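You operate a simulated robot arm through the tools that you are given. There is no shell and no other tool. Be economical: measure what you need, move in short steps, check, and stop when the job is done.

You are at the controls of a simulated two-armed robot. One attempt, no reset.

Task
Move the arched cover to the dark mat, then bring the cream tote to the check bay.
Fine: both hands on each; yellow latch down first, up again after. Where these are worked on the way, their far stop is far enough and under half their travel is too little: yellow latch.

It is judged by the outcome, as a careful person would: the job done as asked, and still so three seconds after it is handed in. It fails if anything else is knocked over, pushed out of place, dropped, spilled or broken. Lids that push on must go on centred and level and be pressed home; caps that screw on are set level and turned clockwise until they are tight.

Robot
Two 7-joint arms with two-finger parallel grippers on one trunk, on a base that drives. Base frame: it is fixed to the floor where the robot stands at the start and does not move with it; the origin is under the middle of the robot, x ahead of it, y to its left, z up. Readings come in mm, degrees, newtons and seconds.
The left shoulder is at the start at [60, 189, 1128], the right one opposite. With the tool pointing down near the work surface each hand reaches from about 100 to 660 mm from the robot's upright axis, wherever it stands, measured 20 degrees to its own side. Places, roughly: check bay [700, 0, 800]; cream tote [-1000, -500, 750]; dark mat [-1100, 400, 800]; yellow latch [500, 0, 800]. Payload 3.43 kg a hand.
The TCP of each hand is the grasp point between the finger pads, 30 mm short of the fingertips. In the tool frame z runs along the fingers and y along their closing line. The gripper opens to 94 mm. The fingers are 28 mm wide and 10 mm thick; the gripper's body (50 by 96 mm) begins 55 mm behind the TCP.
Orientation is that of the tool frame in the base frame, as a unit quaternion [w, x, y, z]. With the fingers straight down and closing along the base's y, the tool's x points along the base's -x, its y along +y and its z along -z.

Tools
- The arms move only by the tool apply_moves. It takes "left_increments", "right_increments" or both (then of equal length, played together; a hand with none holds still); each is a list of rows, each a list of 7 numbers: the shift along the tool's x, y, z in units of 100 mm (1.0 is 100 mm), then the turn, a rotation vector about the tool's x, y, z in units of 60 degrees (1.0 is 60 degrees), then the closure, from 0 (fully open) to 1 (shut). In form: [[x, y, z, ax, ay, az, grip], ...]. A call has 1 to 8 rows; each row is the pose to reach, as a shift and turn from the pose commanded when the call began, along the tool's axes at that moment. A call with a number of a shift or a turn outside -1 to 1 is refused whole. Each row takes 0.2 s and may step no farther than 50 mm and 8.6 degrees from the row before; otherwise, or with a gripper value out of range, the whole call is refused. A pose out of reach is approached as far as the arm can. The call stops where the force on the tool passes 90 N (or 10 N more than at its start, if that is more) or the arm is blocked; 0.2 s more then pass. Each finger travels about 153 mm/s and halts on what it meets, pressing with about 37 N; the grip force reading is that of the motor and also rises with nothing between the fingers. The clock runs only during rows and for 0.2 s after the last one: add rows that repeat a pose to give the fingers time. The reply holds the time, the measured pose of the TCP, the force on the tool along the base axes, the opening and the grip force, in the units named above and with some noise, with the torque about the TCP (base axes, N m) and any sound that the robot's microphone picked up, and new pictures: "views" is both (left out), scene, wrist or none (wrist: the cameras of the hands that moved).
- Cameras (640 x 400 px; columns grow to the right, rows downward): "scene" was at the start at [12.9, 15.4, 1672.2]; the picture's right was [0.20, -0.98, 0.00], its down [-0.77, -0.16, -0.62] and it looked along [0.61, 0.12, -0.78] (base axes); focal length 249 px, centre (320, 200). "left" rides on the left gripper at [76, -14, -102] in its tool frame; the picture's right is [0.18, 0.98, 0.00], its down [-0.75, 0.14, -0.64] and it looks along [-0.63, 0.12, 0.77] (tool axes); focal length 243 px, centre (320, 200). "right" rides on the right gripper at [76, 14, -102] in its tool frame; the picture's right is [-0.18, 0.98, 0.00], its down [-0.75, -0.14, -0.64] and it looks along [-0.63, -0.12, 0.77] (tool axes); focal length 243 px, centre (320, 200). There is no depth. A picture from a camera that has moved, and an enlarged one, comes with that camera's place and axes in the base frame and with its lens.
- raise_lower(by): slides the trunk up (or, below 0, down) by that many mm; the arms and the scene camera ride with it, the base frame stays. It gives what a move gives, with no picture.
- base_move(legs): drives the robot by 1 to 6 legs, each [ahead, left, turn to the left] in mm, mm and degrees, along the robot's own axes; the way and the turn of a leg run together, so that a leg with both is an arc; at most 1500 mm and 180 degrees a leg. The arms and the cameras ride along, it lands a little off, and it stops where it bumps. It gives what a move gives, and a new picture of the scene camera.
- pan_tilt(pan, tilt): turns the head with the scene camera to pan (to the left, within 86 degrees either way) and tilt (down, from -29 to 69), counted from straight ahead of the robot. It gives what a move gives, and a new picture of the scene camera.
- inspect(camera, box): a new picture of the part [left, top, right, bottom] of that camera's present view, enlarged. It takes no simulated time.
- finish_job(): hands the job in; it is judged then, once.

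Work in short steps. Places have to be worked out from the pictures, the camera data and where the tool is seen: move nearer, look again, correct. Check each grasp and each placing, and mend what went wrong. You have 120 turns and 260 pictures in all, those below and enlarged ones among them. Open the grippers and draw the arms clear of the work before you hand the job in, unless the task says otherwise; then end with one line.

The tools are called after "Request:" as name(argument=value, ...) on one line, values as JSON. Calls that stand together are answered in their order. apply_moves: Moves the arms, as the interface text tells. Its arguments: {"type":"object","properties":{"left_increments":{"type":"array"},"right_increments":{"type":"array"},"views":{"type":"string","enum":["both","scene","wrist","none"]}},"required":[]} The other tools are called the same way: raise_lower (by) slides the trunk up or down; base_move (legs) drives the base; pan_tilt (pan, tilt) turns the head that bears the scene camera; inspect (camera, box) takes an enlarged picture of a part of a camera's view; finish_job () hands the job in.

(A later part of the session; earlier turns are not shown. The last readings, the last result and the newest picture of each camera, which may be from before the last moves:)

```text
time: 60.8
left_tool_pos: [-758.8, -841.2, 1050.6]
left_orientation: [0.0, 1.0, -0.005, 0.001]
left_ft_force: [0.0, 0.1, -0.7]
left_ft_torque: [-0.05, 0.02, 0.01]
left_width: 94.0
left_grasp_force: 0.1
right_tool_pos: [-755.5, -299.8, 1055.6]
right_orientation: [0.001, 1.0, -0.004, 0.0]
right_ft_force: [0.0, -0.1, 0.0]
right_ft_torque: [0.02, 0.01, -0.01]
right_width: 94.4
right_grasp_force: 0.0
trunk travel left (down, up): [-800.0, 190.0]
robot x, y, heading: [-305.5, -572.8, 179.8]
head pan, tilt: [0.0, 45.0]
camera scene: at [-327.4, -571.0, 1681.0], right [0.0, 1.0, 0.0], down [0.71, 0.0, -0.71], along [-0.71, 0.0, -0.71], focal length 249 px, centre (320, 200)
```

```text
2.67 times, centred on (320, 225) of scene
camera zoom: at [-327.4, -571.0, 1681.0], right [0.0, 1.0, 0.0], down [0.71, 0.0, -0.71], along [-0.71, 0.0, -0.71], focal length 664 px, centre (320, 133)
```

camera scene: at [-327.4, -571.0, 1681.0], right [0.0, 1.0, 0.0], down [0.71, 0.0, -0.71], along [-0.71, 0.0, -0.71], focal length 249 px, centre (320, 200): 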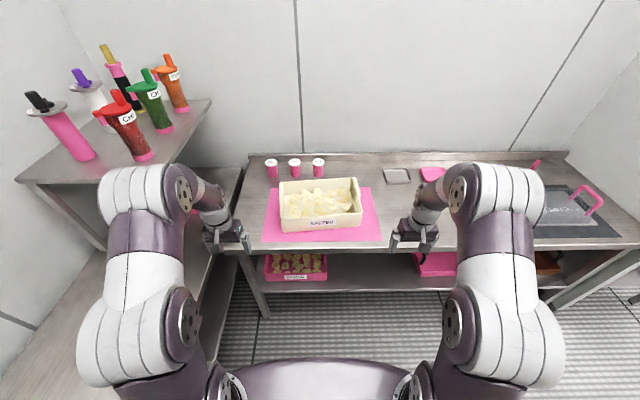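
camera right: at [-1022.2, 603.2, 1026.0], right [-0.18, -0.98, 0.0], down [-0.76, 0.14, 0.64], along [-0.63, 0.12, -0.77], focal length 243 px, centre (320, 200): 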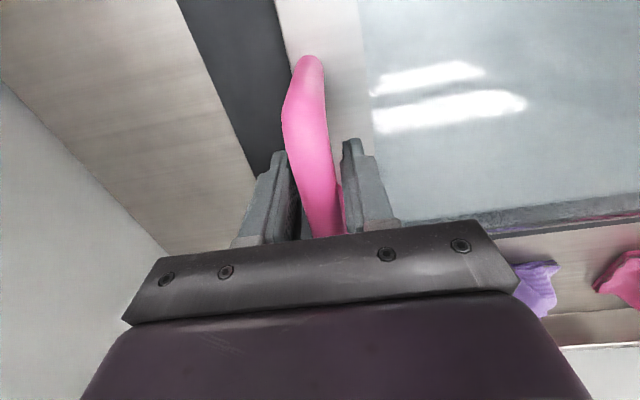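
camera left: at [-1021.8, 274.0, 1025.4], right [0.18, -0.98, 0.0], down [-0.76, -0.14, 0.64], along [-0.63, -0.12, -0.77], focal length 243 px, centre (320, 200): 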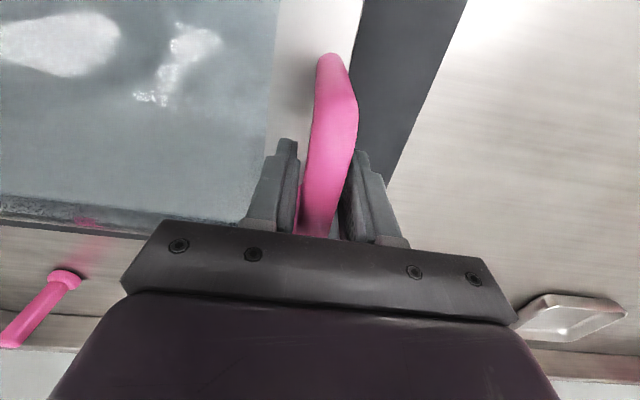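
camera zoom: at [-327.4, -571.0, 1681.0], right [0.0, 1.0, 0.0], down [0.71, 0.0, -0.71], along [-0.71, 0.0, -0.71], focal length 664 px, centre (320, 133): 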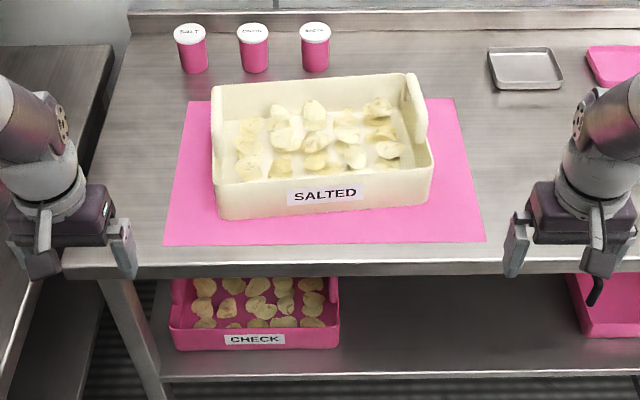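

I zoom closer on the tote to see how its ends can be held.

Request:
inspect(camera="scene", box=[270, 165, 380, 240])

Request:
inspect(camera="left", box=[0, 0, 640, 400])

Request:
inspect(camera="right", box=[0, 0, 640, 400])

```text
5.33 times, centred on (325, 202) of scene
camera zoom: at [-327.4, -571.0, 1681.0], right [0.0, 1.0, 0.0], down [0.71, 0.0, -0.71], along [-0.71, 0.0, -0.71], focal length 1329 px, centre (293, 187)
```

zoom: 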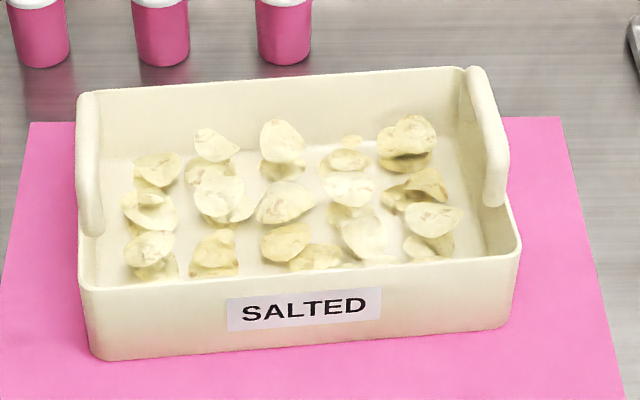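

```text
1.00 times, centred on (320, 200) of left (not enlarged: the box is as wide or as high as the picture)
camera zoom: at [-682.7, -827.0, 1153.3], right [0.18, -0.98, 0.0], down [-0.76, -0.14, 0.64], along [-0.63, -0.11, -0.77], focal length 243 px, centre (320, 200)
```

zoom: 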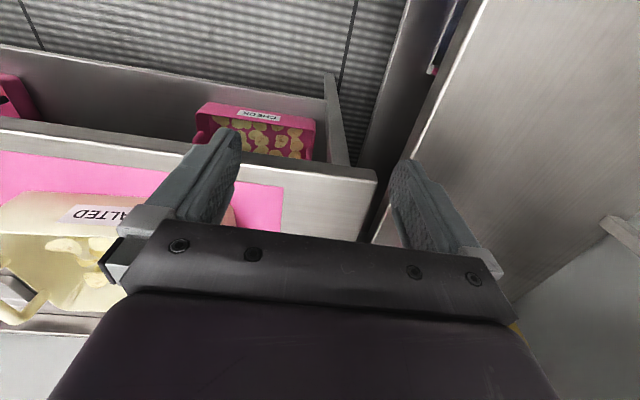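

```text
1.00 times, centred on (320, 200) of right (not enlarged: the box is as wide or as high as the picture)
camera zoom: at [-679.8, -314.0, 1158.0], right [-0.19, -0.98, 0.0], down [-0.75, 0.15, 0.64], along [-0.63, 0.12, -0.77], focal length 243 px, centre (320, 200)
```

zoom: 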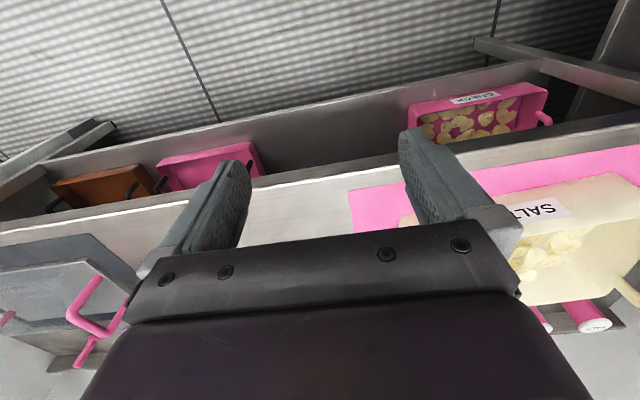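

Raised loop handles at both ends; the tote is yawed about 5.4°, centre near (−1110, −570). I bring hands inward a bit, then drive up squared to it.

Request:
apply_moves(left_increments=[[0, -0.4, -0.1, 0, 0, 0, 0], [0, -0.7, -0.2, 0, 0, 0, 0]], right_increments=[[0, 0.4, -0.1, 0, 0, 0, 0], [0, 0.7, -0.2, 0, 0, 0, 0]], views="none")

Request:
base_move(legs=[[0, -56, 5.4], [240, 0, 0]])

Request:
pan_tilt(pan=0, tilt=60)

Request:
inspect(camera="scene", box=[230, 90, 410, 203])

Request:
inspect(camera="left", box=[0, 0, 640, 400])

Request:
inspect(camera="right", box=[0, 0, 640, 400])

```text
time: 61.4
left_tool_pos: [-758.7, -771.6, 1069.0]
left_orientation: [-0.001, 1.0, -0.004, 0.001]
left_ft_force: [-0.3, -0.5, -0.4]
left_ft_torque: [0.01, 0.02, 0.01]
left_width: 94.0
left_grasp_force: 0.1
right_tool_pos: [-758.7, -368.4, 1076.0]
right_orientation: [0.0, 1.0, -0.004, 0.0]
right_ft_force: [0.3, -0.6, 0.4]
right_ft_torque: [0.01, 0.0, 0.01]
right_width: 93.9
right_grasp_force: 0.0
trunk travel left (down, up): [-800.0, 190.0]
robot x, y, heading: [-302.5, -572.7, 179.3]
head pan, tilt: [0.0, 45.0]
```

```text
time: 63.7
left_tool_pos: [-984.5, -777.7, 1069.1]
left_orientation: [0.001, 0.999, 0.041, -0.001]
left_ft_force: [0.0, 0.4, 0.0]
left_ft_torque: [0.01, -0.02, 0.0]
left_width: 94.2
left_grasp_force: 0.1
right_tool_pos: [-1019.2, -374.2, 1075.7]
right_orientation: [0.0, 0.999, 0.043, 0.0]
right_ft_force: [0.2, 0.3, 2.1]
right_ft_torque: [-0.03, 0.0, 0.01]
right_width: 93.9
right_grasp_force: 0.2
trunk travel left (down, up): [-800.0, 190.0]
robot x, y, heading: [-550.6, -538.0, -175.1]
head pan, tilt: [0.0, 45.0]
camera scene: at [-570.7, -539.3, 1681.1], right [-0.09, 1.0, 0.0], down [0.7, 0.06, -0.71], along [-0.7, -0.06, -0.71], focal length 249 px, centre (320, 200)
```

scene: 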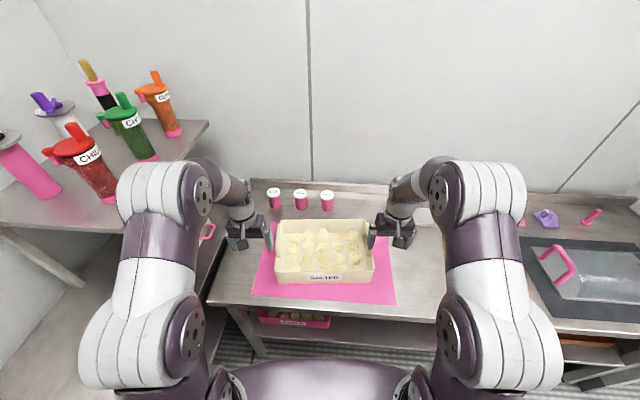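

```text
time: 64.5
left_tool_pos: [-985.4, -778.0, 1068.0]
left_orientation: [-0.001, 0.999, 0.04, 0.002]
left_ft_force: [-0.8, -0.4, 0.1]
left_ft_torque: [-0.02, -0.01, 0.01]
left_width: 94.1
left_grasp_force: 0.0
right_tool_pos: [-1019.4, -374.8, 1076.0]
right_orientation: [0.0, 0.999, 0.041, 0.001]
right_ft_force: [-0.2, -0.3, 0.5]
right_ft_torque: [0.03, -0.01, 0.01]
right_width: 94.0
right_grasp_force: 0.0
trunk travel left (down, up): [-800.0, 190.0]
robot x, y, heading: [-548.6, -539.3, -174.8]
head pan, tilt: [0.0, 60.0]
camera scene: at [-557.5, -538.6, 1661.6], right [-0.09, 1.0, 0.0], down [0.86, 0.07, -0.5], along [-0.5, -0.04, -0.87], focal length 249 px, centre (320, 200)
```

scene: 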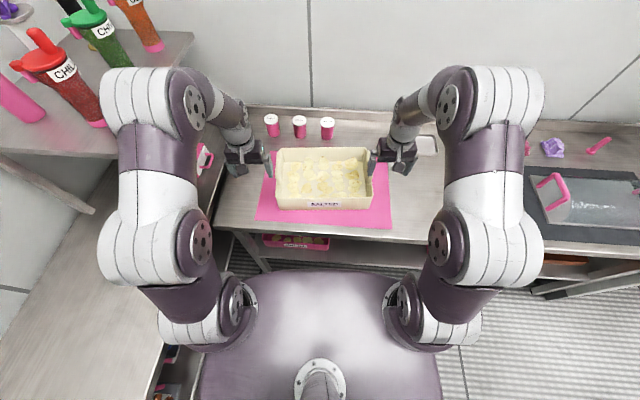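

```text
3.54 times, centred on (320, 146) of scene
camera zoom: at [-557.5, -538.6, 1661.6], right [-0.09, 1.0, 0.0], down [0.86, 0.07, -0.5], along [-0.5, -0.04, -0.87], focal length 882 px, centre (320, 389)
```

zoom: 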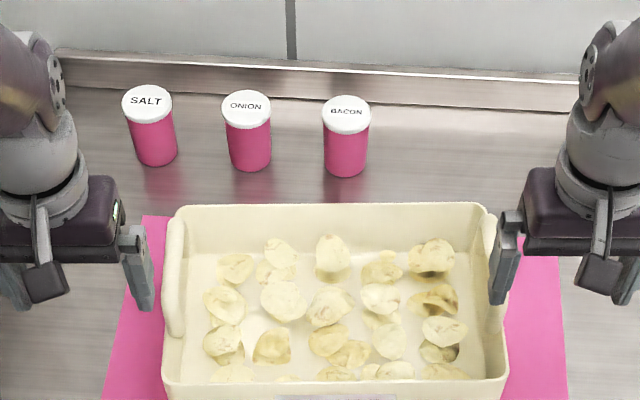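

```text
1.00 times, centred on (320, 200) of left (not enlarged: the box is as wide or as high as the picture)
camera zoom: at [-909.0, -757.5, 1171.6], right [0.26, -0.96, 0.0], down [-0.74, -0.2, 0.64], along [-0.62, -0.17, -0.77], focal length 243 px, centre (320, 200)
```

zoom: 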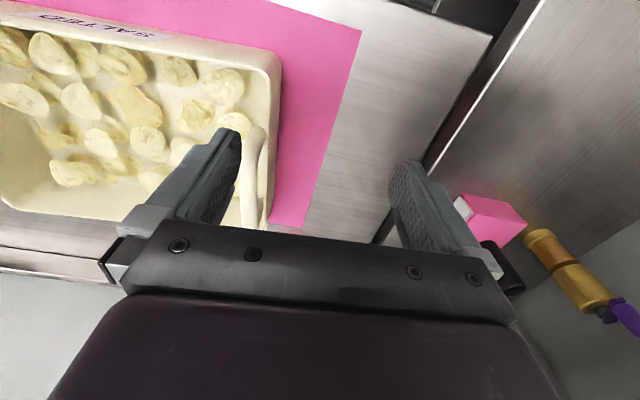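

```text
1.00 times, centred on (320, 200) of right (not enlarged: the box is as wide or as high as the picture)
camera zoom: at [-942.9, -383.2, 1178.4], right [-0.1, -0.99, 0.0], down [-0.76, 0.08, 0.64], along [-0.64, 0.07, -0.77], focal length 243 px, centre (320, 200)
```

zoom: 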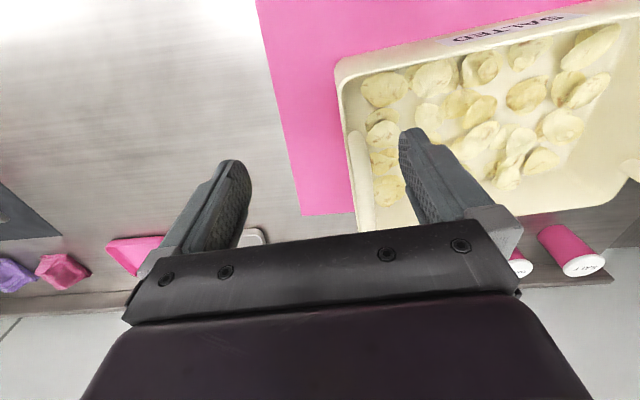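

Squared up; triangulation gives bars at x′ ≈ 557, y′ +149 / −175, z ≈ 950. I hover both half-open hands above them.

Request:
apply_moves(left_increments=[[-0.33, -0.17, 0.1, 0, 0, 0, 0.2], [-0.66, -0.34, 0.2, 0, 0, 0, 0.4], [-1.0, -0.51, 0.4, 0, 0, 0, 0.4], [-1.0, -0.51, 0.58, 0, 0, 0, 0.4]], right_increments=[[-0.33, 0.1, 0.1, 0, 0, 0, 0.2], [-0.66, 0.2, 0.2, 0, 0, 0, 0.4], [-1.0, 0.3, 0.4, 0, 0, 0, 0.4], [-1.0, 0.3, 0.66, 0, 0, 0, 0.4]], views="wrist")

Request:
inspect(camera="scene", box=[230, 110, 410, 223])

```text
time: 65.5
left_tool_pos: [-1085.7, -735.8, 1011.1]
left_orientation: [0.0, 0.999, 0.04, -0.001]
left_ft_force: [-0.6, 0.1, -0.7]
left_ft_torque: [-0.01, 0.02, 0.01]
left_width: 56.3
left_grasp_force: 0.1
right_tool_pos: [-1117.0, -414.9, 1012.2]
right_orientation: [0.0, 0.999, 0.041, 0.0]
right_ft_force: [0.5, -0.4, 0.4]
right_ft_torque: [0.05, -0.01, 0.0]
right_width: 56.5
right_grasp_force: 0.0
trunk travel left (down, up): [-800.0, 190.0]
robot x, y, heading: [-550.5, -537.1, -175.0]
head pan, tilt: [0.0, 60.0]
camera right: at [-1039.2, -422.4, 1113.6], right [-0.1, -0.99, 0.0], down [-0.76, 0.08, 0.64], along [-0.64, 0.07, -0.77], focal length 243 px, centre (320, 200)
camera left: at [-1010.0, -714.8, 1113.9], right [0.26, -0.96, 0.0], down [-0.74, -0.2, 0.64], along [-0.62, -0.17, -0.77], focal length 243 px, centre (320, 200)
```

right: 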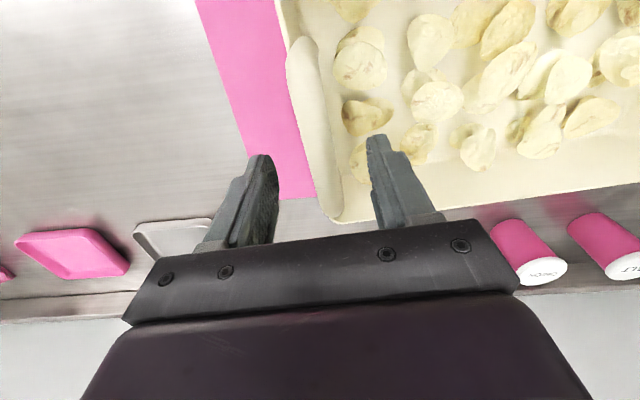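
left: 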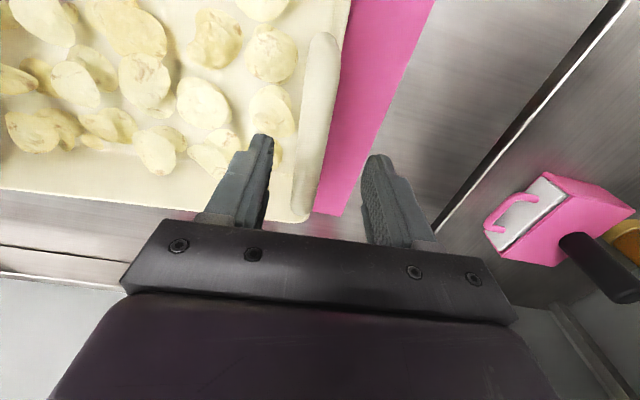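

```text
3.54 times, centred on (320, 166) of scene
camera zoom: at [-557.0, -538.5, 1661.6], right [-0.09, 1.0, 0.0], down [0.86, 0.07, -0.5], along [-0.5, -0.04, -0.87], focal length 882 px, centre (320, 319)
```

zoom: 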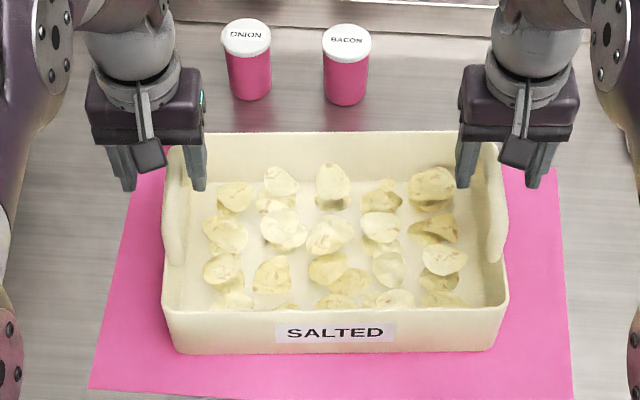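

Hands are aligned within ~3 mm. I trim left by 3 mm, narrow to 45 mm, and descend to z ≈ 965 first for a check.

Request:
apply_moves(left_increments=[[0, -0.03, 0.1, 0, 0, -0.02, 0.52], [0, -0.03, 0.3, 0, 0, -0.025, 0.52], [0, -0.03, 0.46, 0, 0, -0.025, 0.52]], right_increments=[[0, -0.01, 0.1, 0, 0, -0.02, 0.52], [0, -0.01, 0.3, 0, 0, -0.025, 0.52], [0, -0.01, 0.46, 0, 0, -0.025, 0.52]], views="wrist")

Request:
inspect(camera="scene", box=[230, 110, 410, 223])

```text
time: 66.3
left_tool_pos: [-1086.9, -731.8, 966.8]
left_orientation: [0.0, 0.999, 0.054, 0.0]
left_ft_force: [-0.7, -0.5, 0.0]
left_ft_torque: [0.02, -0.01, 0.0]
left_width: 45.0
left_grasp_force: 0.1
right_tool_pos: [-1117.5, -412.7, 966.1]
right_orientation: [0.0, 0.998, 0.055, 0.002]
right_ft_force: [0.1, -1.0, 0.0]
right_ft_torque: [0.0, 0.01, 0.04]
right_width: 45.3
right_grasp_force: 0.0
trunk travel left (down, up): [-800.0, 190.0]
robot x, y, heading: [-546.1, -539.7, -175.1]
head pan, tilt: [0.0, 60.0]
camera right: at [-1039.9, -418.3, 1068.2], right [-0.08, -1.0, 0.0], down [-0.77, 0.06, 0.64], along [-0.64, 0.05, -0.77], focal length 243 px, centre (320, 200)
camera left: at [-1011.4, -708.7, 1068.3], right [0.29, -0.96, 0.0], down [-0.73, -0.22, 0.64], along [-0.61, -0.19, -0.77], focal length 243 px, centre (320, 200)
```

right: 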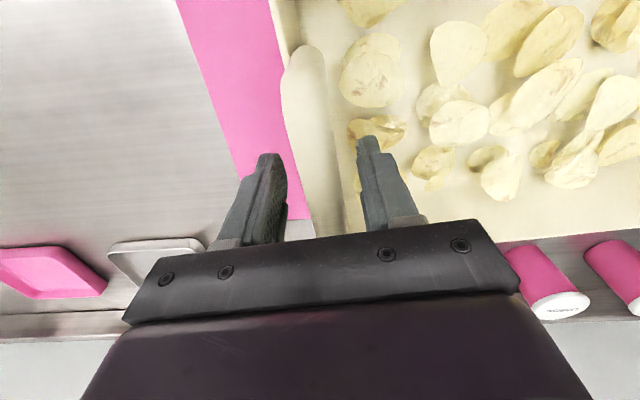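
left: 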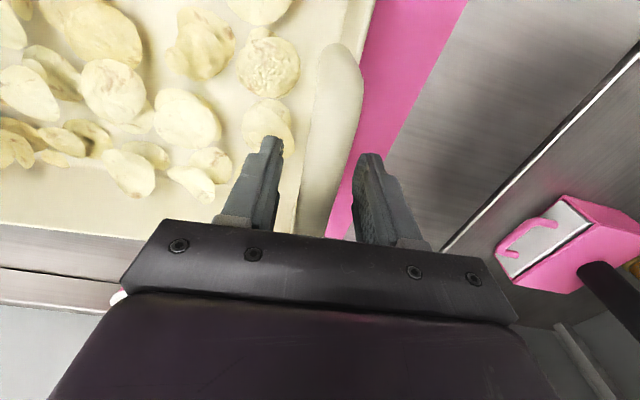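

```text
3.54 times, centred on (320, 166) of scene
camera zoom: at [-557.5, -538.4, 1661.6], right [-0.09, 1.0, 0.0], down [0.86, 0.07, -0.5], along [-0.5, -0.04, -0.87], focal length 882 px, centre (320, 319)
```

zoom: 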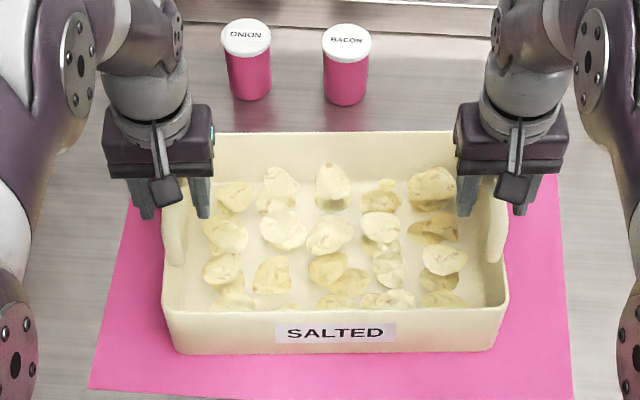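

Bars lie between the fingers on both sides and the inner fingers clear the crisps. I descend 22 mm more and close.

Request:
apply_moves(left_increments=[[0, 0, 0.11, 0, 0, 0, 0.52], [0, 0, 0.22, 0, 0, 0, 0.52], [0, 0, 0.22, 0, 0, 0, 0.8], [0, 0, 0.22, 0, 0, 0, 1], [0, 0, 0.22, 0, 0, 0, 1]], right_increments=[[0, 0, 0.11, 0, 0, 0, 0.52], [0, 0, 0.22, 0, 0, 0, 0.52], [0, 0, 0.22, 0, 0, 0, 0.8], [0, 0, 0.22, 0, 0, 0, 1], [0, 0, 0.22, 0, 0, 0, 1]], views="wrist")

Request:
inspect(camera="scene", box=[230, 110, 410, 223])

```text
time: 67.5
left_tool_pos: [-1088.1, -729.7, 942.6]
left_orientation: [-0.001, 0.999, 0.053, 0.0]
left_ft_force: [-0.9, 38.6, 0.0]
left_ft_torque: [-2.5, 0.41, -0.63]
left_width: 23.0
left_grasp_force: 37.2
right_tool_pos: [-1119.1, -414.7, 943.7]
right_orientation: [0.001, 0.998, 0.055, 0.0]
right_ft_force: [1.0, -36.6, -0.2]
right_ft_torque: [2.4, 0.06, -0.56]
right_width: 23.2
right_grasp_force: 37.3
trunk travel left (down, up): [-800.0, 190.0]
robot x, y, heading: [-549.7, -539.5, -175.2]
head pan, tilt: [0.0, 60.0]
camera right: at [-1041.0, -420.6, 1044.6], right [-0.07, -1.0, 0.0], down [-0.77, 0.06, 0.64], along [-0.64, 0.05, -0.77], focal length 243 px, centre (320, 200)
camera left: at [-1012.5, -707.6, 1045.4], right [0.29, -0.96, 0.0], down [-0.73, -0.22, 0.64], along [-0.61, -0.18, -0.77], focal length 243 px, centre (320, 200)
```

right: 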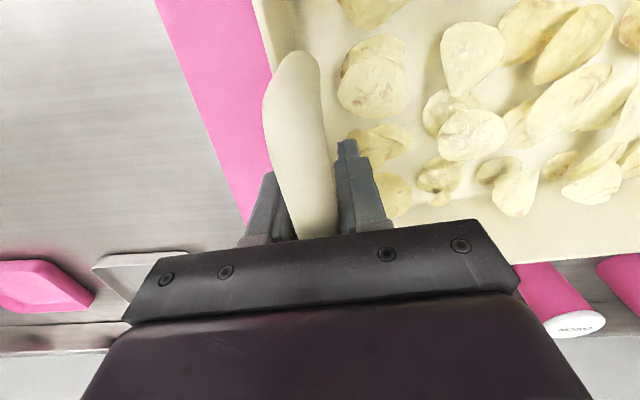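
left: 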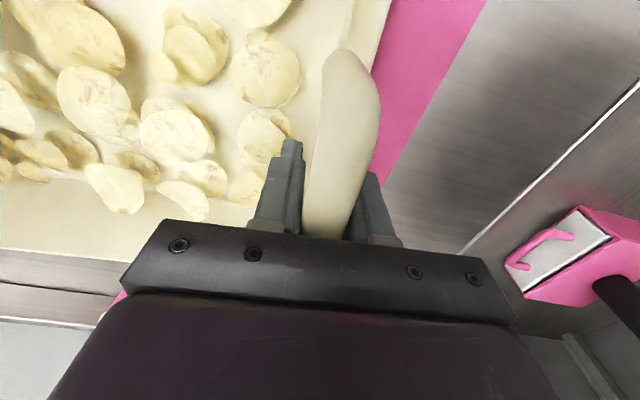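

```text
3.54 times, centred on (320, 166) of scene
camera zoom: at [-557.7, -538.2, 1661.5], right [-0.09, 1.0, 0.0], down [0.86, 0.07, -0.5], along [-0.5, -0.04, -0.87], focal length 882 px, centre (320, 319)
```

zoom: 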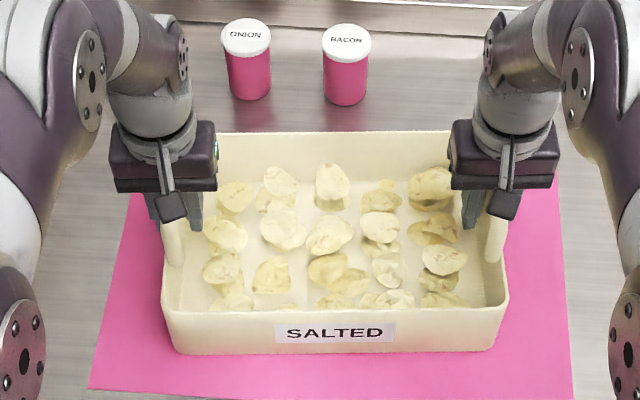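

Both gripped (23 mm) with ~37 N stretching between the hands; I ease 2 mm inward each and lift 40 mm gently.

Request:
apply_moves(left_increments=[[0, -0.02, 0, 0, 0, 0, 1], [0, -0.02, -0.08, 0, 0, 0, 1], [0, -0.02, -0.18, 0, 0, 0, 1], [0, -0.02, -0.3, 0, 0, 0, 1], [0, -0.02, -0.4, 0, 0, 0, 1], [0, -0.02, -0.4, 0, 0, 0, 1]], right_increments=[[0, 0.02, 0, 0, 0, 0, 1], [0, 0.02, -0.08, 0, 0, 0, 1], [0, 0.02, -0.18, 0, 0, 0, 1], [0, 0.02, -0.3, 0, 0, 0, 1], [0, 0.02, -0.4, 0, 0, 0, 1], [0, 0.02, -0.4, 0, 0, 0, 1]], views="none")

Request:
inspect(camera="scene", box=[230, 110, 410, 223])

```text
time: 68.9
left_tool_pos: [-1089.5, -730.5, 983.0]
left_orientation: [0.0, 0.999, 0.054, 0.002]
left_ft_force: [5.5, 9.4, -5.1]
left_ft_torque: [-2.21, -0.17, -0.96]
left_width: 23.3
left_grasp_force: 36.4
right_tool_pos: [-1118.3, -414.6, 982.0]
right_orientation: [0.001, 0.998, 0.055, 0.001]
right_ft_force: [-4.0, -10.3, -4.1]
right_ft_torque: [2.13, 0.18, -0.95]
right_width: 23.2
right_grasp_force: 37.2
trunk travel left (down, up): [-800.0, 190.0]
robot x, y, heading: [-546.1, -539.4, -175.1]
head pan, tilt: [0.0, 60.0]
```

```text
3.54 times, centred on (320, 166) of scene
camera zoom: at [-558.7, -538.6, 1661.5], right [-0.09, 1.0, 0.0], down [0.86, 0.07, -0.5], along [-0.5, -0.04, -0.87], focal length 882 px, centre (320, 319)
```

zoom: 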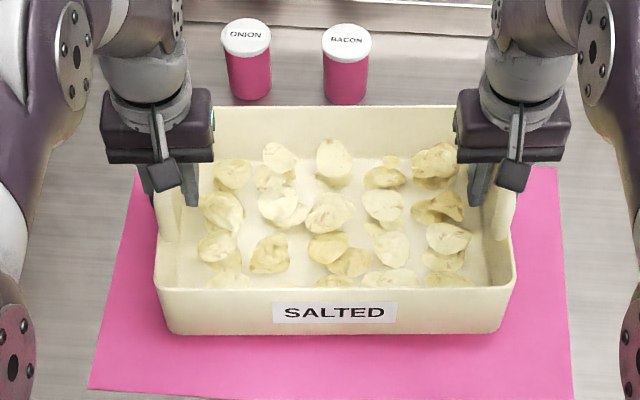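

Lifted level (~1 kg). I raise the trunk, back out diagonally to the middle, and check before turning.

Request:
raise_lower(by=70)

Request:
base_move(legs=[[-400, 0, 0], [0, -520, 0]])

```text
time: 70.0
left_tool_pos: [-1090.7, -729.9, 1050.9]
left_orientation: [0.0, 0.999, 0.054, 0.002]
left_ft_force: [5.7, -3.7, -5.4]
left_ft_torque: [-2.09, -0.65, -0.91]
left_width: 23.1
left_grasp_force: 37.1
right_tool_pos: [-1118.0, -415.6, 1052.0]
right_orientation: [0.0, 0.999, 0.054, 0.001]
right_ft_force: [-6.3, 3.3, -5.1]
right_ft_torque: [2.03, 0.66, -0.88]
right_width: 23.0
right_grasp_force: 37.1
trunk travel left (down, up): [-870.0, 120.0]
robot x, y, heading: [-550.8, -533.2, -175.0]
head pan, tilt: [0.0, 60.0]
```

```text
time: 75.1
left_tool_pos: [-732.1, -179.6, 1052.3]
left_orientation: [0.0, 0.999, 0.048, 0.001]
left_ft_force: [6.4, -26.2, -4.1]
left_ft_torque: [-1.89, -0.21, -0.9]
left_width: 23.1
left_grasp_force: 37.2
right_tool_pos: [-756.1, 135.8, 1052.3]
right_orientation: [0.0, 0.999, 0.049, 0.001]
right_ft_force: [-6.9, 27.1, -4.5]
right_ft_torque: [1.88, 0.21, -0.91]
right_width: 23.3
right_grasp_force: 36.9
trunk travel left (down, up): [-870.0, 120.0]
robot x, y, heading: [-189.2, 3.3, -175.5]
head pan, tilt: [0.0, 60.0]
camera scene: at [-199.0, 5.4, 1731.5], right [-0.07, 1.0, 0.0], down [0.86, 0.07, -0.5], along [-0.5, -0.04, -0.87], focal length 249 px, centre (320, 200)
```

scene: 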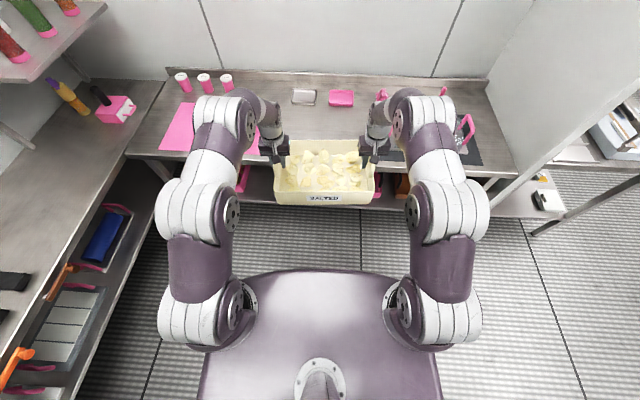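

Level and clear. Turning left ~175° in two legs to face the check bay.

Request:
base_move(legs=[[0, 0, 88], [0, 0, 87.2]])

```text
time: 83.0
left_tool_pos: [367.0, 151.6, 1051.6]
left_orientation: [-0.001, -0.012, 1.0, 0.001]
left_ft_force: [-6.5, 4.2, -4.6]
left_ft_torque: [2.05, 0.01, -0.9]
left_width: 23.1
left_grasp_force: 36.7
right_tool_pos: [367.5, -164.2, 1052.5]
right_orientation: [-0.001, -0.012, 1.0, 0.0]
right_ft_force: [5.8, -4.5, -4.7]
right_ft_torque: [-2.03, 0.01, -0.94]
right_width: 23.0
right_grasp_force: 36.8
trunk travel left (down, up): [-870.0, 120.0]
robot x, y, heading: [-185.7, 7.4, 0.1]
head pan, tilt: [0.0, 60.0]
camera scene: at [-182.3, 6.7, 1731.5], right [0.0, -1.0, 0.0], down [-0.87, 0.0, -0.5], along [0.5, 0.0, -0.87], focal length 249 px, centre (320, 200)
```

scene: 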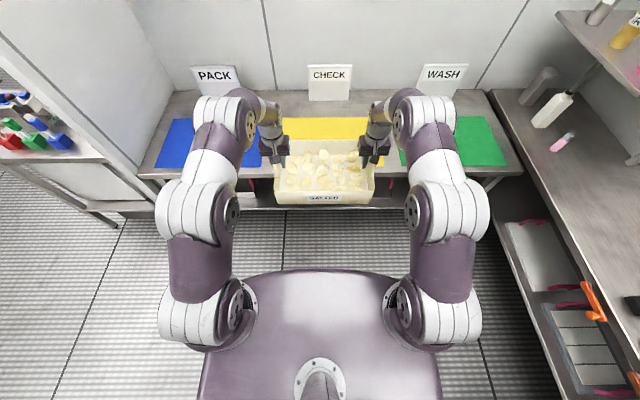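

Tote mid is at (367, −6). I drive 312 mm ahead and 36 mm right to centre it over the yellow bay.

Request:
base_move(legs=[[0, -36, 0], [312, 0, 0]])

Request:
inspect(camera="scene", box=[220, 90, 420, 215])

```text
time: 85.5
left_tool_pos: [671.8, 112.4, 1052.3]
left_orientation: [-0.001, -0.007, 1.0, 0.0]
left_ft_force: [-4.7, -3.4, -4.0]
left_ft_torque: [2.13, 0.39, -0.8]
left_width: 23.0
left_grasp_force: 36.8
right_tool_pos: [669.9, -204.6, 1052.9]
right_orientation: [0.0, -0.009, 1.0, 0.0]
right_ft_force: [5.0, 3.5, -4.6]
right_ft_torque: [-2.11, -0.36, -0.86]
right_width: 23.1
right_grasp_force: 36.9
trunk travel left (down, up): [-870.0, 120.0]
robot x, y, heading: [120.2, -31.1, -0.1]
head pan, tilt: [0.0, 60.0]
camera scene: at [120.9, -29.2, 1731.6], right [-0.01, -1.0, 0.0], down [-0.87, 0.01, -0.5], along [0.5, 0.0, -0.87], focal length 249 px, centre (320, 200)
```

scene: 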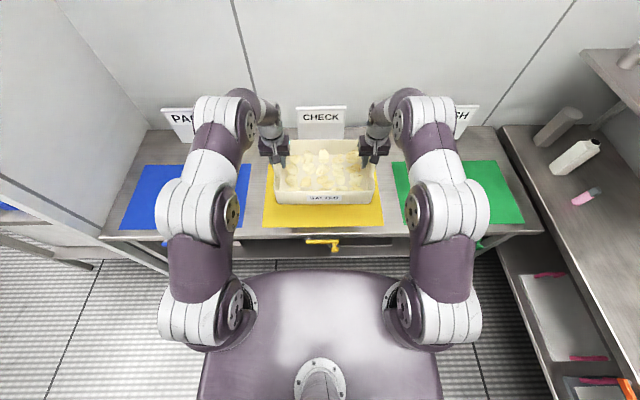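

```text
3.20 times, centred on (320, 152) of scene
camera zoom: at [120.9, -29.2, 1731.6], right [-0.01, -1.0, 0.0], down [-0.87, 0.01, -0.5], along [0.5, 0.0, -0.87], focal length 797 px, centre (320, 352)
```

zoom: 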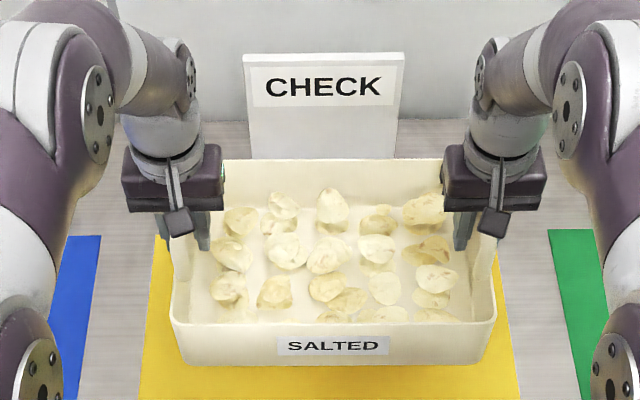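

Centred over the yellow pad. I lower the trunk 110 mm, then feel down with the arms.

Request:
raise_lower(by=-110)

Request:
apply_moves(left_increments=[[0, 0, 0.1, 0, 0, 0, 1], [0, 0, 0.2, 0, 0, 0, 1], [0, 0, 0.27, 0, 0, 0, 1]], right_increments=[[0, 0, 0.1, 0, 0, 0, 1], [0, 0, 0.2, 0, 0, 0, 1], [0, 0, 0.27, 0, 0, 0, 1]], views="none")

Request:
inspect(camera="scene", box=[220, 110, 420, 235])

```text
time: 86.9
left_tool_pos: [673.2, 111.9, 942.5]
left_orientation: [-0.002, -0.007, 1.0, 0.001]
left_ft_force: [-5.6, -5.1, -5.0]
left_ft_torque: [2.1, 0.33, -0.75]
left_width: 23.0
left_grasp_force: 37.1
right_tool_pos: [672.2, -205.1, 941.7]
right_orientation: [0.001, -0.009, 1.0, -0.001]
right_ft_force: [5.0, 4.7, -4.4]
right_ft_torque: [-2.11, -0.33, -0.83]
right_width: 23.0
right_grasp_force: 37.0
trunk travel left (down, up): [-760.0, 230.0]
robot x, y, heading: [115.0, -31.3, -0.2]
head pan, tilt: [0.0, 60.0]
```

```text
time: 87.7
left_tool_pos: [672.2, 112.1, 916.4]
left_orientation: [-0.001, -0.007, 1.0, 0.001]
left_ft_force: [-7.0, 6.5, -4.0]
left_ft_torque: [2.1, -0.28, -1.08]
left_width: 23.0
left_grasp_force: 37.3
right_tool_pos: [670.5, -205.3, 916.4]
right_orientation: [-0.001, -0.008, 1.0, 0.001]
right_ft_force: [6.2, -6.0, -4.2]
right_ft_torque: [-1.96, 0.29, -1.04]
right_width: 23.3
right_grasp_force: 37.2
trunk travel left (down, up): [-760.0, 230.0]
robot x, y, heading: [117.4, -29.9, -0.4]
head pan, tilt: [0.0, 60.0]
```

```text
3.20 times, centred on (320, 172) of scene
camera zoom: at [123.1, -29.7, 1621.6], right [-0.01, -1.0, 0.0], down [-0.87, 0.01, -0.5], along [0.5, 0.0, -0.87], focal length 797 px, centre (320, 288)
```

zoom: 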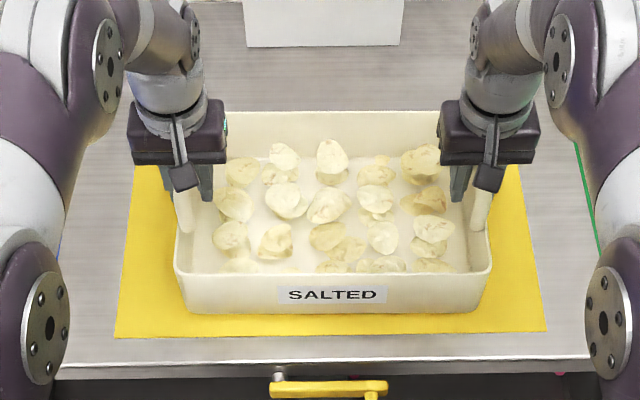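

Still hanging; a few millimetres more.

Request:
apply_moves(left_increments=[[0, 0, 0.03, 0, 0, 0, 1], [0, 0, 0.06, 0, 0, 0, 1]], right_increments=[[0, 0, 0.03, 0, 0, 0, 1], [0, 0, 0.06, 0, 0, 0, 1]], views="none")

```text
time: 88.3
left_tool_pos: [672.1, 111.5, 909.2]
left_orientation: [-0.001, -0.006, 1.0, 0.001]
left_ft_force: [-5.8, 3.4, -4.9]
left_ft_torque: [2.18, 0.16, -0.91]
left_width: 23.1
left_grasp_force: 36.9
right_tool_pos: [671.8, -206.2, 908.8]
right_orientation: [0.0, -0.009, 1.0, 0.0]
right_ft_force: [4.4, -3.3, -4.0]
right_ft_torque: [-1.92, -0.16, -0.83]
right_width: 23.1
right_grasp_force: 37.6
trunk travel left (down, up): [-760.0, 230.0]
robot x, y, heading: [115.7, -31.6, -0.5]
head pan, tilt: [0.0, 60.0]
```

No contact yet; continue in 2–3 mm steps.

Request:
apply_moves(left_increments=[[0, 0, 0.025, 0, 0, 0, 1], [0, 0, 0.05, 0, 0, 0, 1]], right_increments=[[0, 0, 0.025, 0, 0, 0, 1], [0, 0, 0.05, 0, 0, 0, 1]], views="none")

```text
time: 88.9
left_tool_pos: [672.9, 111.3, 906.0]
left_orientation: [-0.001, -0.007, 1.0, 0.001]
left_ft_force: [-5.9, 2.1, -5.6]
left_ft_torque: [2.12, 0.13, -0.82]
left_width: 23.3
left_grasp_force: 36.5
right_tool_pos: [670.4, -205.7, 903.6]
right_orientation: [-0.001, -0.008, 1.0, 0.0]
right_ft_force: [5.2, -3.5, -4.3]
right_ft_torque: [-2.02, -0.12, -0.94]
right_width: 22.8
right_grasp_force: 36.9
trunk travel left (down, up): [-760.0, 230.0]
robot x, y, heading: [114.2, -29.7, -0.6]
head pan, tilt: [0.0, 60.0]
```

Request:
apply_moves(left_increments=[[0, 0, 0.025, 0, 0, 0, 1], [0, 0, 0.05, 0, 0, 0, 1]], right_increments=[[0, 0, 0.025, 0, 0, 0, 1], [0, 0, 0.05, 0, 0, 0, 1]], views="none")

Request:
inspect(camera="scene", box=[220, 110, 420, 235])

```text
time: 89.5
left_tool_pos: [671.2, 111.8, 904.2]
left_orientation: [0.002, -0.007, 1.0, 0.001]
left_ft_force: [1.9, 4.8, 8.5]
left_ft_torque: [2.14, 1.54, -0.6]
left_width: 22.7
left_grasp_force: 37.5
right_tool_pos: [670.2, -204.3, 902.5]
right_orientation: [0.003, -0.009, 1.0, 0.0]
right_ft_force: [3.2, -5.6, 23.2]
right_ft_torque: [-2.11, 1.05, -1.03]
right_width: 23.1
right_grasp_force: 36.9
trunk travel left (down, up): [-760.0, 230.0]
robot x, y, heading: [117.4, -30.8, -0.6]
head pan, tilt: [0.0, 60.0]
```

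```text
3.20 times, centred on (320, 172) of scene
camera zoom: at [118.3, -29.1, 1622.4], right [-0.01, -1.0, 0.0], down [-0.87, 0.01, -0.5], along [0.5, 0.0, -0.87], focal length 797 px, centre (320, 288)
```

zoom: 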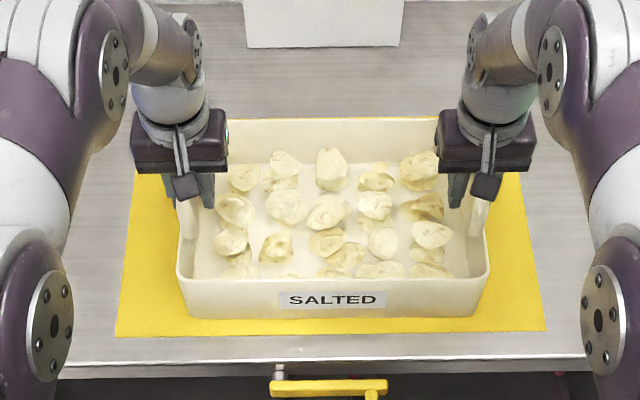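

The tote is down on the yellow pad. I ease off slightly, open to 45 mm and rise straight up.

Request:
apply_moves(left_increments=[[0, 0, -0.02, 0, 0, 0, 0.9], [0, 0, -0.02, 0, 0, 0, 0.7], [0, 0, -0.02, 0, 0, 0, 0.52], [0, 0, -0.02, 0, 0, 0, 0.52], [0, 0, -0.3, 0, 0, 0, 0.52], [0, 0, -0.65, 0, 0, 0, 0.52], [0, 0, -1.0, 0, 0, 0, 0.52]], right_increments=[[0, 0, -0.02, 0, 0, 0, 0.9], [0, 0, -0.02, 0, 0, 0, 0.7], [0, 0, -0.02, 0, 0, 0, 0.52], [0, 0, -0.02, 0, 0, 0, 0.52], [0, 0, -0.3, 0, 0, 0, 0.52], [0, 0, -0.65, 0, 0, 0, 0.52], [0, 0, -1.0, 0, 0, 0, 0.52]], views="scene")

Request:
inspect(camera="scene", box=[220, 110, 420, 235])

```text
time: 91.1
left_tool_pos: [668.8, 112.1, 1000.1]
left_orientation: [-0.001, -0.007, 1.0, 0.0]
left_ft_force: [0.2, -0.3, 0.6]
left_ft_torque: [0.03, 0.02, -0.01]
left_width: 45.2
left_grasp_force: 0.1
right_tool_pos: [669.0, -204.6, 1000.7]
right_orientation: [0.001, -0.009, 1.0, 0.0]
right_ft_force: [-1.2, -0.4, 0.9]
right_ft_torque: [0.01, -0.03, 0.03]
right_width: 45.3
right_grasp_force: 0.2
trunk travel left (down, up): [-760.0, 230.0]
robot x, y, heading: [119.1, -27.6, -0.4]
head pan, tilt: [0.0, 60.0]
camera scene: at [119.7, -29.9, 1621.5], right [-0.01, -1.0, 0.0], down [-0.87, 0.01, -0.5], along [0.5, 0.0, -0.87], focal length 249 px, centre (320, 200)
```

scene: 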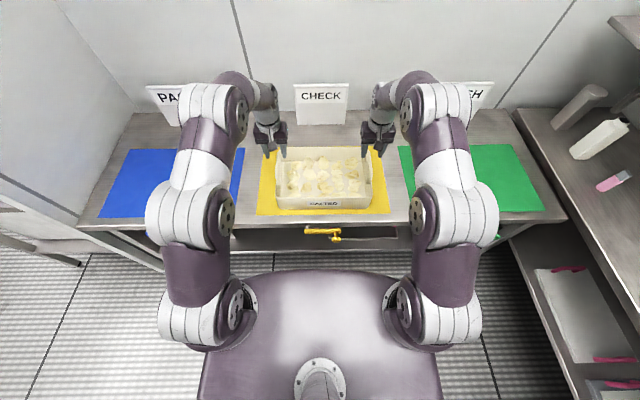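

```text
3.20 times, centred on (320, 172) of scene
camera zoom: at [119.7, -29.9, 1621.5], right [-0.01, -1.0, 0.0], down [-0.87, 0.01, -0.5], along [0.5, 0.0, -0.87], focal length 797 px, centre (320, 288)
```

zoom: 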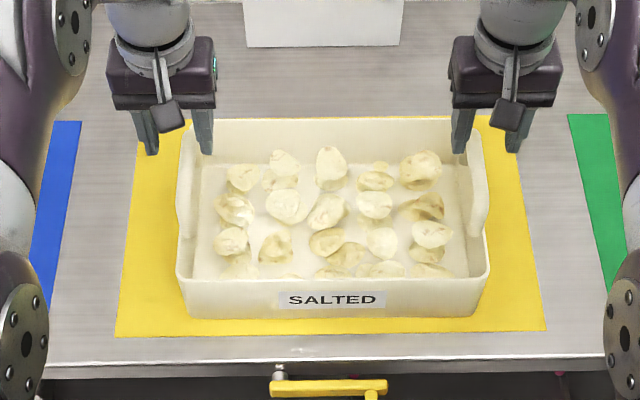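

The tote sits squarely in the check bay, crisps intact. Now for the latch: I back the base 120 mm and move hands toward the knob (right hand works, left hand goes outward).

Request:
base_move(legs=[[-120, 0, 0]])

Request:
apply_moves(left_increments=[[0, 0.3, -0.2, 0, 0, 0, 0.5], [0, 0.65, -0.4, 0, 0, 0, 0.3], [0, 1.0, -0.4, 0, 0, 0, 0]], right_increments=[[0.4, 0.1, 0, 0, 0, 0, 0.4], [0.8, 0.3, 0, 0, 0, 0, 0.2], [1.0, 0.7, 0, 0, 0, 0, 0]], views="wrist")

```text
time: 92.3
left_tool_pos: [554.0, 113.3, 998.8]
left_orientation: [-0.001, -0.007, 1.0, 0.001]
left_ft_force: [-0.2, -0.1, -0.2]
left_ft_torque: [0.03, -0.03, 0.01]
left_width: 45.2
left_grasp_force: 0.1
right_tool_pos: [552.2, -205.9, 1000.0]
right_orientation: [-0.001, -0.008, 1.0, 0.0]
right_ft_force: [-0.3, -0.2, -0.7]
right_ft_torque: [0.01, -0.03, -0.01]
right_width: 45.2
right_grasp_force: 0.1
trunk travel left (down, up): [-760.0, 230.0]
robot x, y, heading: [2.1, -29.9, -0.5]
head pan, tilt: [0.0, 60.0]
camera scene: at [5.0, -29.0, 1621.5], right [-0.01, -1.0, 0.0], down [-0.87, 0.01, -0.5], along [0.5, 0.0, -0.87], focal length 249 px, centre (320, 200)
```

scene: 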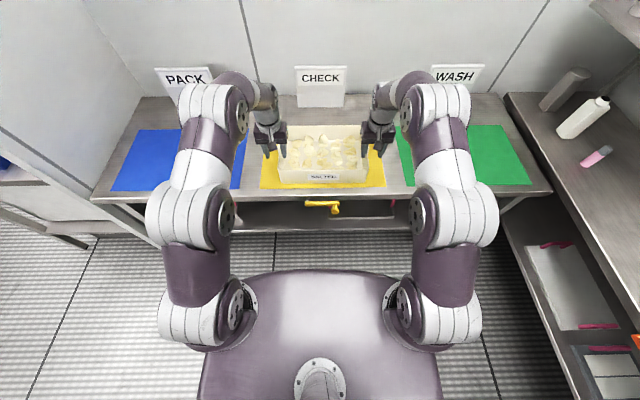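

```text
time: 93.1
left_tool_pos: [553.1, 217.3, 1035.8]
left_orientation: [-0.002, -0.006, 1.0, -0.001]
left_ft_force: [0.1, 0.1, -0.5]
left_ft_torque: [-0.06, 0.0, 0.0]
left_width: 93.9
left_grasp_force: 0.1
right_tool_pos: [451.3, -132.1, 1001.9]
right_orientation: [0.0, -0.007, 1.0, -0.001]
right_ft_force: [0.2, 0.3, -0.4]
right_ft_torque: [-0.01, -0.01, 0.02]
right_width: 94.0
right_grasp_force: 0.0
trunk travel left (down, up): [-760.0, 230.0]
robot x, y, heading: [-4.4, -29.9, -0.5]
head pan, tilt: [0.0, 60.0]
camera right: at [375.8, -118.8, 1103.1], right [0.17, 0.99, 0.0], down [0.76, -0.13, 0.64], along [0.63, -0.11, -0.77], focal length 243 px, centre (320, 200)
camera left: at [478.3, 202.4, 1139.4], right [-0.2, 0.98, 0.0], down [0.75, 0.15, 0.64], along [0.63, 0.12, -0.77], focal length 243 px, centre (320, 200)
```

right: 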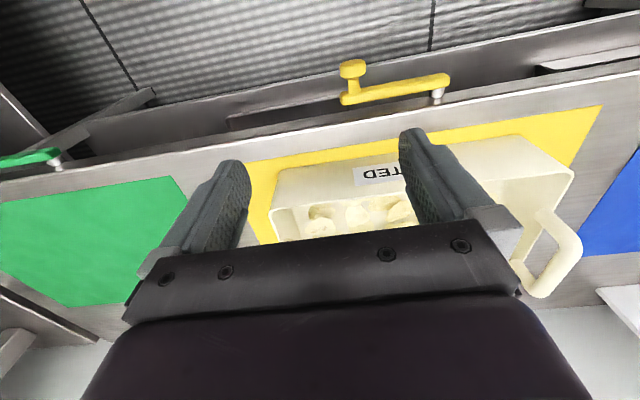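
left: 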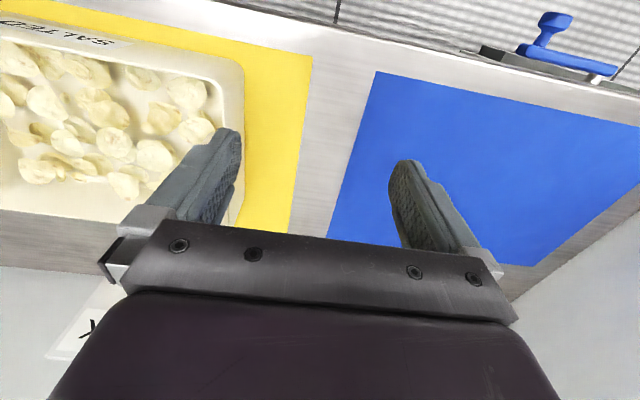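

Knob reads (447, −92, ~772). I move the right hand above it and descend in stages.

Request:
apply_moves(right_increments=[[0.02, 0.2, 0.3, 0, 0, 0, 0], [0.02, 0.4, 0.65, 0, 0, 0, 0], [0.02, 0.4, 1.0, 0, 0, 0, 0]], views="wrist")

```text
time: 93.9
left_tool_pos: [552.6, 213.7, 1037.3]
left_orientation: [-0.001, -0.006, 1.0, 0.001]
left_ft_force: [-0.4, -0.6, -0.1]
left_ft_torque: [0.03, 0.04, -0.02]
left_width: 94.1
left_grasp_force: 0.0
right_tool_pos: [448.9, -96.5, 901.8]
right_orientation: [0.0, -0.008, 1.0, 0.001]
right_ft_force: [-0.5, -0.6, -0.8]
right_ft_torque: [0.01, 0.0, -0.01]
right_width: 94.0
right_grasp_force: 0.0
trunk travel left (down, up): [-760.0, 230.0]
robot x, y, heading: [-0.4, -27.2, -0.6]
head pan, tilt: [0.0, 60.0]
camera right: at [373.4, -83.5, 1003.9], right [0.17, 0.99, 0.0], down [0.76, -0.13, 0.64], along [0.63, -0.11, -0.77], focal length 243 px, centre (320, 200)
```

right: 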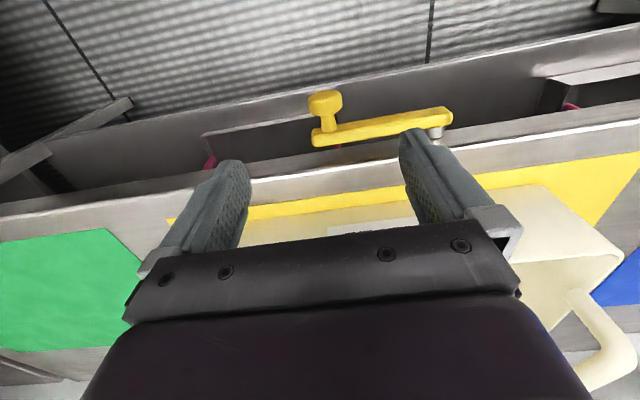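

Alignment good (knob y ≈ −91). Descend ~128 mm in two calls and close on the knob.

Request:
apply_moves(right_increments=[[0.01, 0.05, 0.4, 0, 0, 0, 0], [0.01, 0.05, 0.8, 0, 0, 0, 0], [0.01, 0.05, 1.0, 0, 0, 0, 0]], views="none")

Request:
apply_moves(right_increments=[[0, 0, 0.28, 0, 0, 0, 0], [0, 0, 0.28, 0, 0, 0, 0.8], [0, 0, 0.28, 0, 0, 0, 1], [0, 0, 0.28, 0, 0, 0, 1]], views="wrist")

```text
time: 94.7
left_tool_pos: [553.7, 215.2, 1038.3]
left_orientation: [0.0, -0.006, 1.0, 0.002]
left_ft_force: [-0.3, -0.3, 0.7]
left_ft_torque: [0.02, -0.02, 0.0]
left_width: 94.0
left_grasp_force: 0.0
right_tool_pos: [447.6, -91.9, 798.5]
right_orientation: [0.001, -0.008, 1.0, 0.0]
right_ft_force: [-0.1, 0.4, -0.4]
right_ft_torque: [-0.02, 0.01, 0.01]
right_width: 94.2
right_grasp_force: 0.1
trunk travel left (down, up): [-760.0, 230.0]
robot x, y, heading: [-0.6, -29.9, -0.7]
head pan, tilt: [0.0, 60.0]
```

```text
time: 95.7
left_tool_pos: [552.5, 217.0, 1035.7]
left_orientation: [-0.001, -0.008, 1.0, -0.001]
left_ft_force: [-0.2, -0.2, 0.2]
left_ft_torque: [0.0, 0.0, 0.0]
left_width: 93.8
left_grasp_force: 0.1
right_tool_pos: [449.2, -91.8, 771.5]
right_orientation: [0.0, -0.008, 1.0, 0.0]
right_ft_force: [1.0, 16.2, -2.9]
right_ft_torque: [-0.1, -0.32, 0.15]
right_width: 31.0
right_grasp_force: 44.9
trunk travel left (down, up): [-760.0, 230.0]
robot x, y, heading: [-2.2, -26.6, -0.3]
head pan, tilt: [0.0, 60.0]
camera right: at [372.8, -78.4, 874.2], right [0.17, 0.99, 0.0], down [0.76, -0.13, 0.64], along [0.63, -0.11, -0.77], focal length 243 px, centre (320, 200)
```

right: 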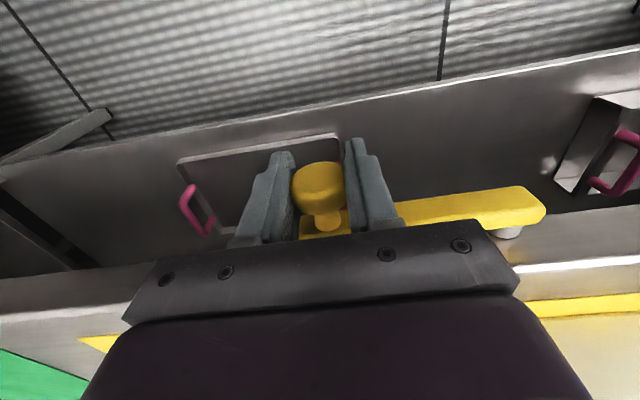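

Knob gripped (31 mm). I lift it back along the arc about (y 13, z 773), radius 105.

Request:
apply_moves(right_increments=[[0, 0.014, -0.197, 0, 0, 0, 1], [0, 0.074, -0.408, 0, 0, 0, 1], [0, 0.178, -0.602, 0, 0, 0, 1], [0, 0.319, -0.77, 0, 0, 0, 1]], views="none")

```text
time: 96.7
left_tool_pos: [554.0, 214.1, 1037.5]
left_orientation: [0.0, -0.005, 1.0, 0.001]
left_ft_force: [0.3, -0.6, 0.6]
left_ft_torque: [0.02, 0.0, -0.01]
left_width: 93.9
left_grasp_force: 0.0
right_tool_pos: [447.5, -62.9, 850.8]
right_orientation: [-0.001, -0.007, 1.0, 0.0]
right_ft_force: [3.8, -8.4, -0.4]
right_ft_torque: [-0.56, -0.17, 0.0]
right_width: 30.9
right_grasp_force: 44.6
trunk travel left (down, up): [-760.0, 230.0]
robot x, y, heading: [-2.1, -29.0, -0.5]
head pan, tilt: [0.0, 60.0]
```

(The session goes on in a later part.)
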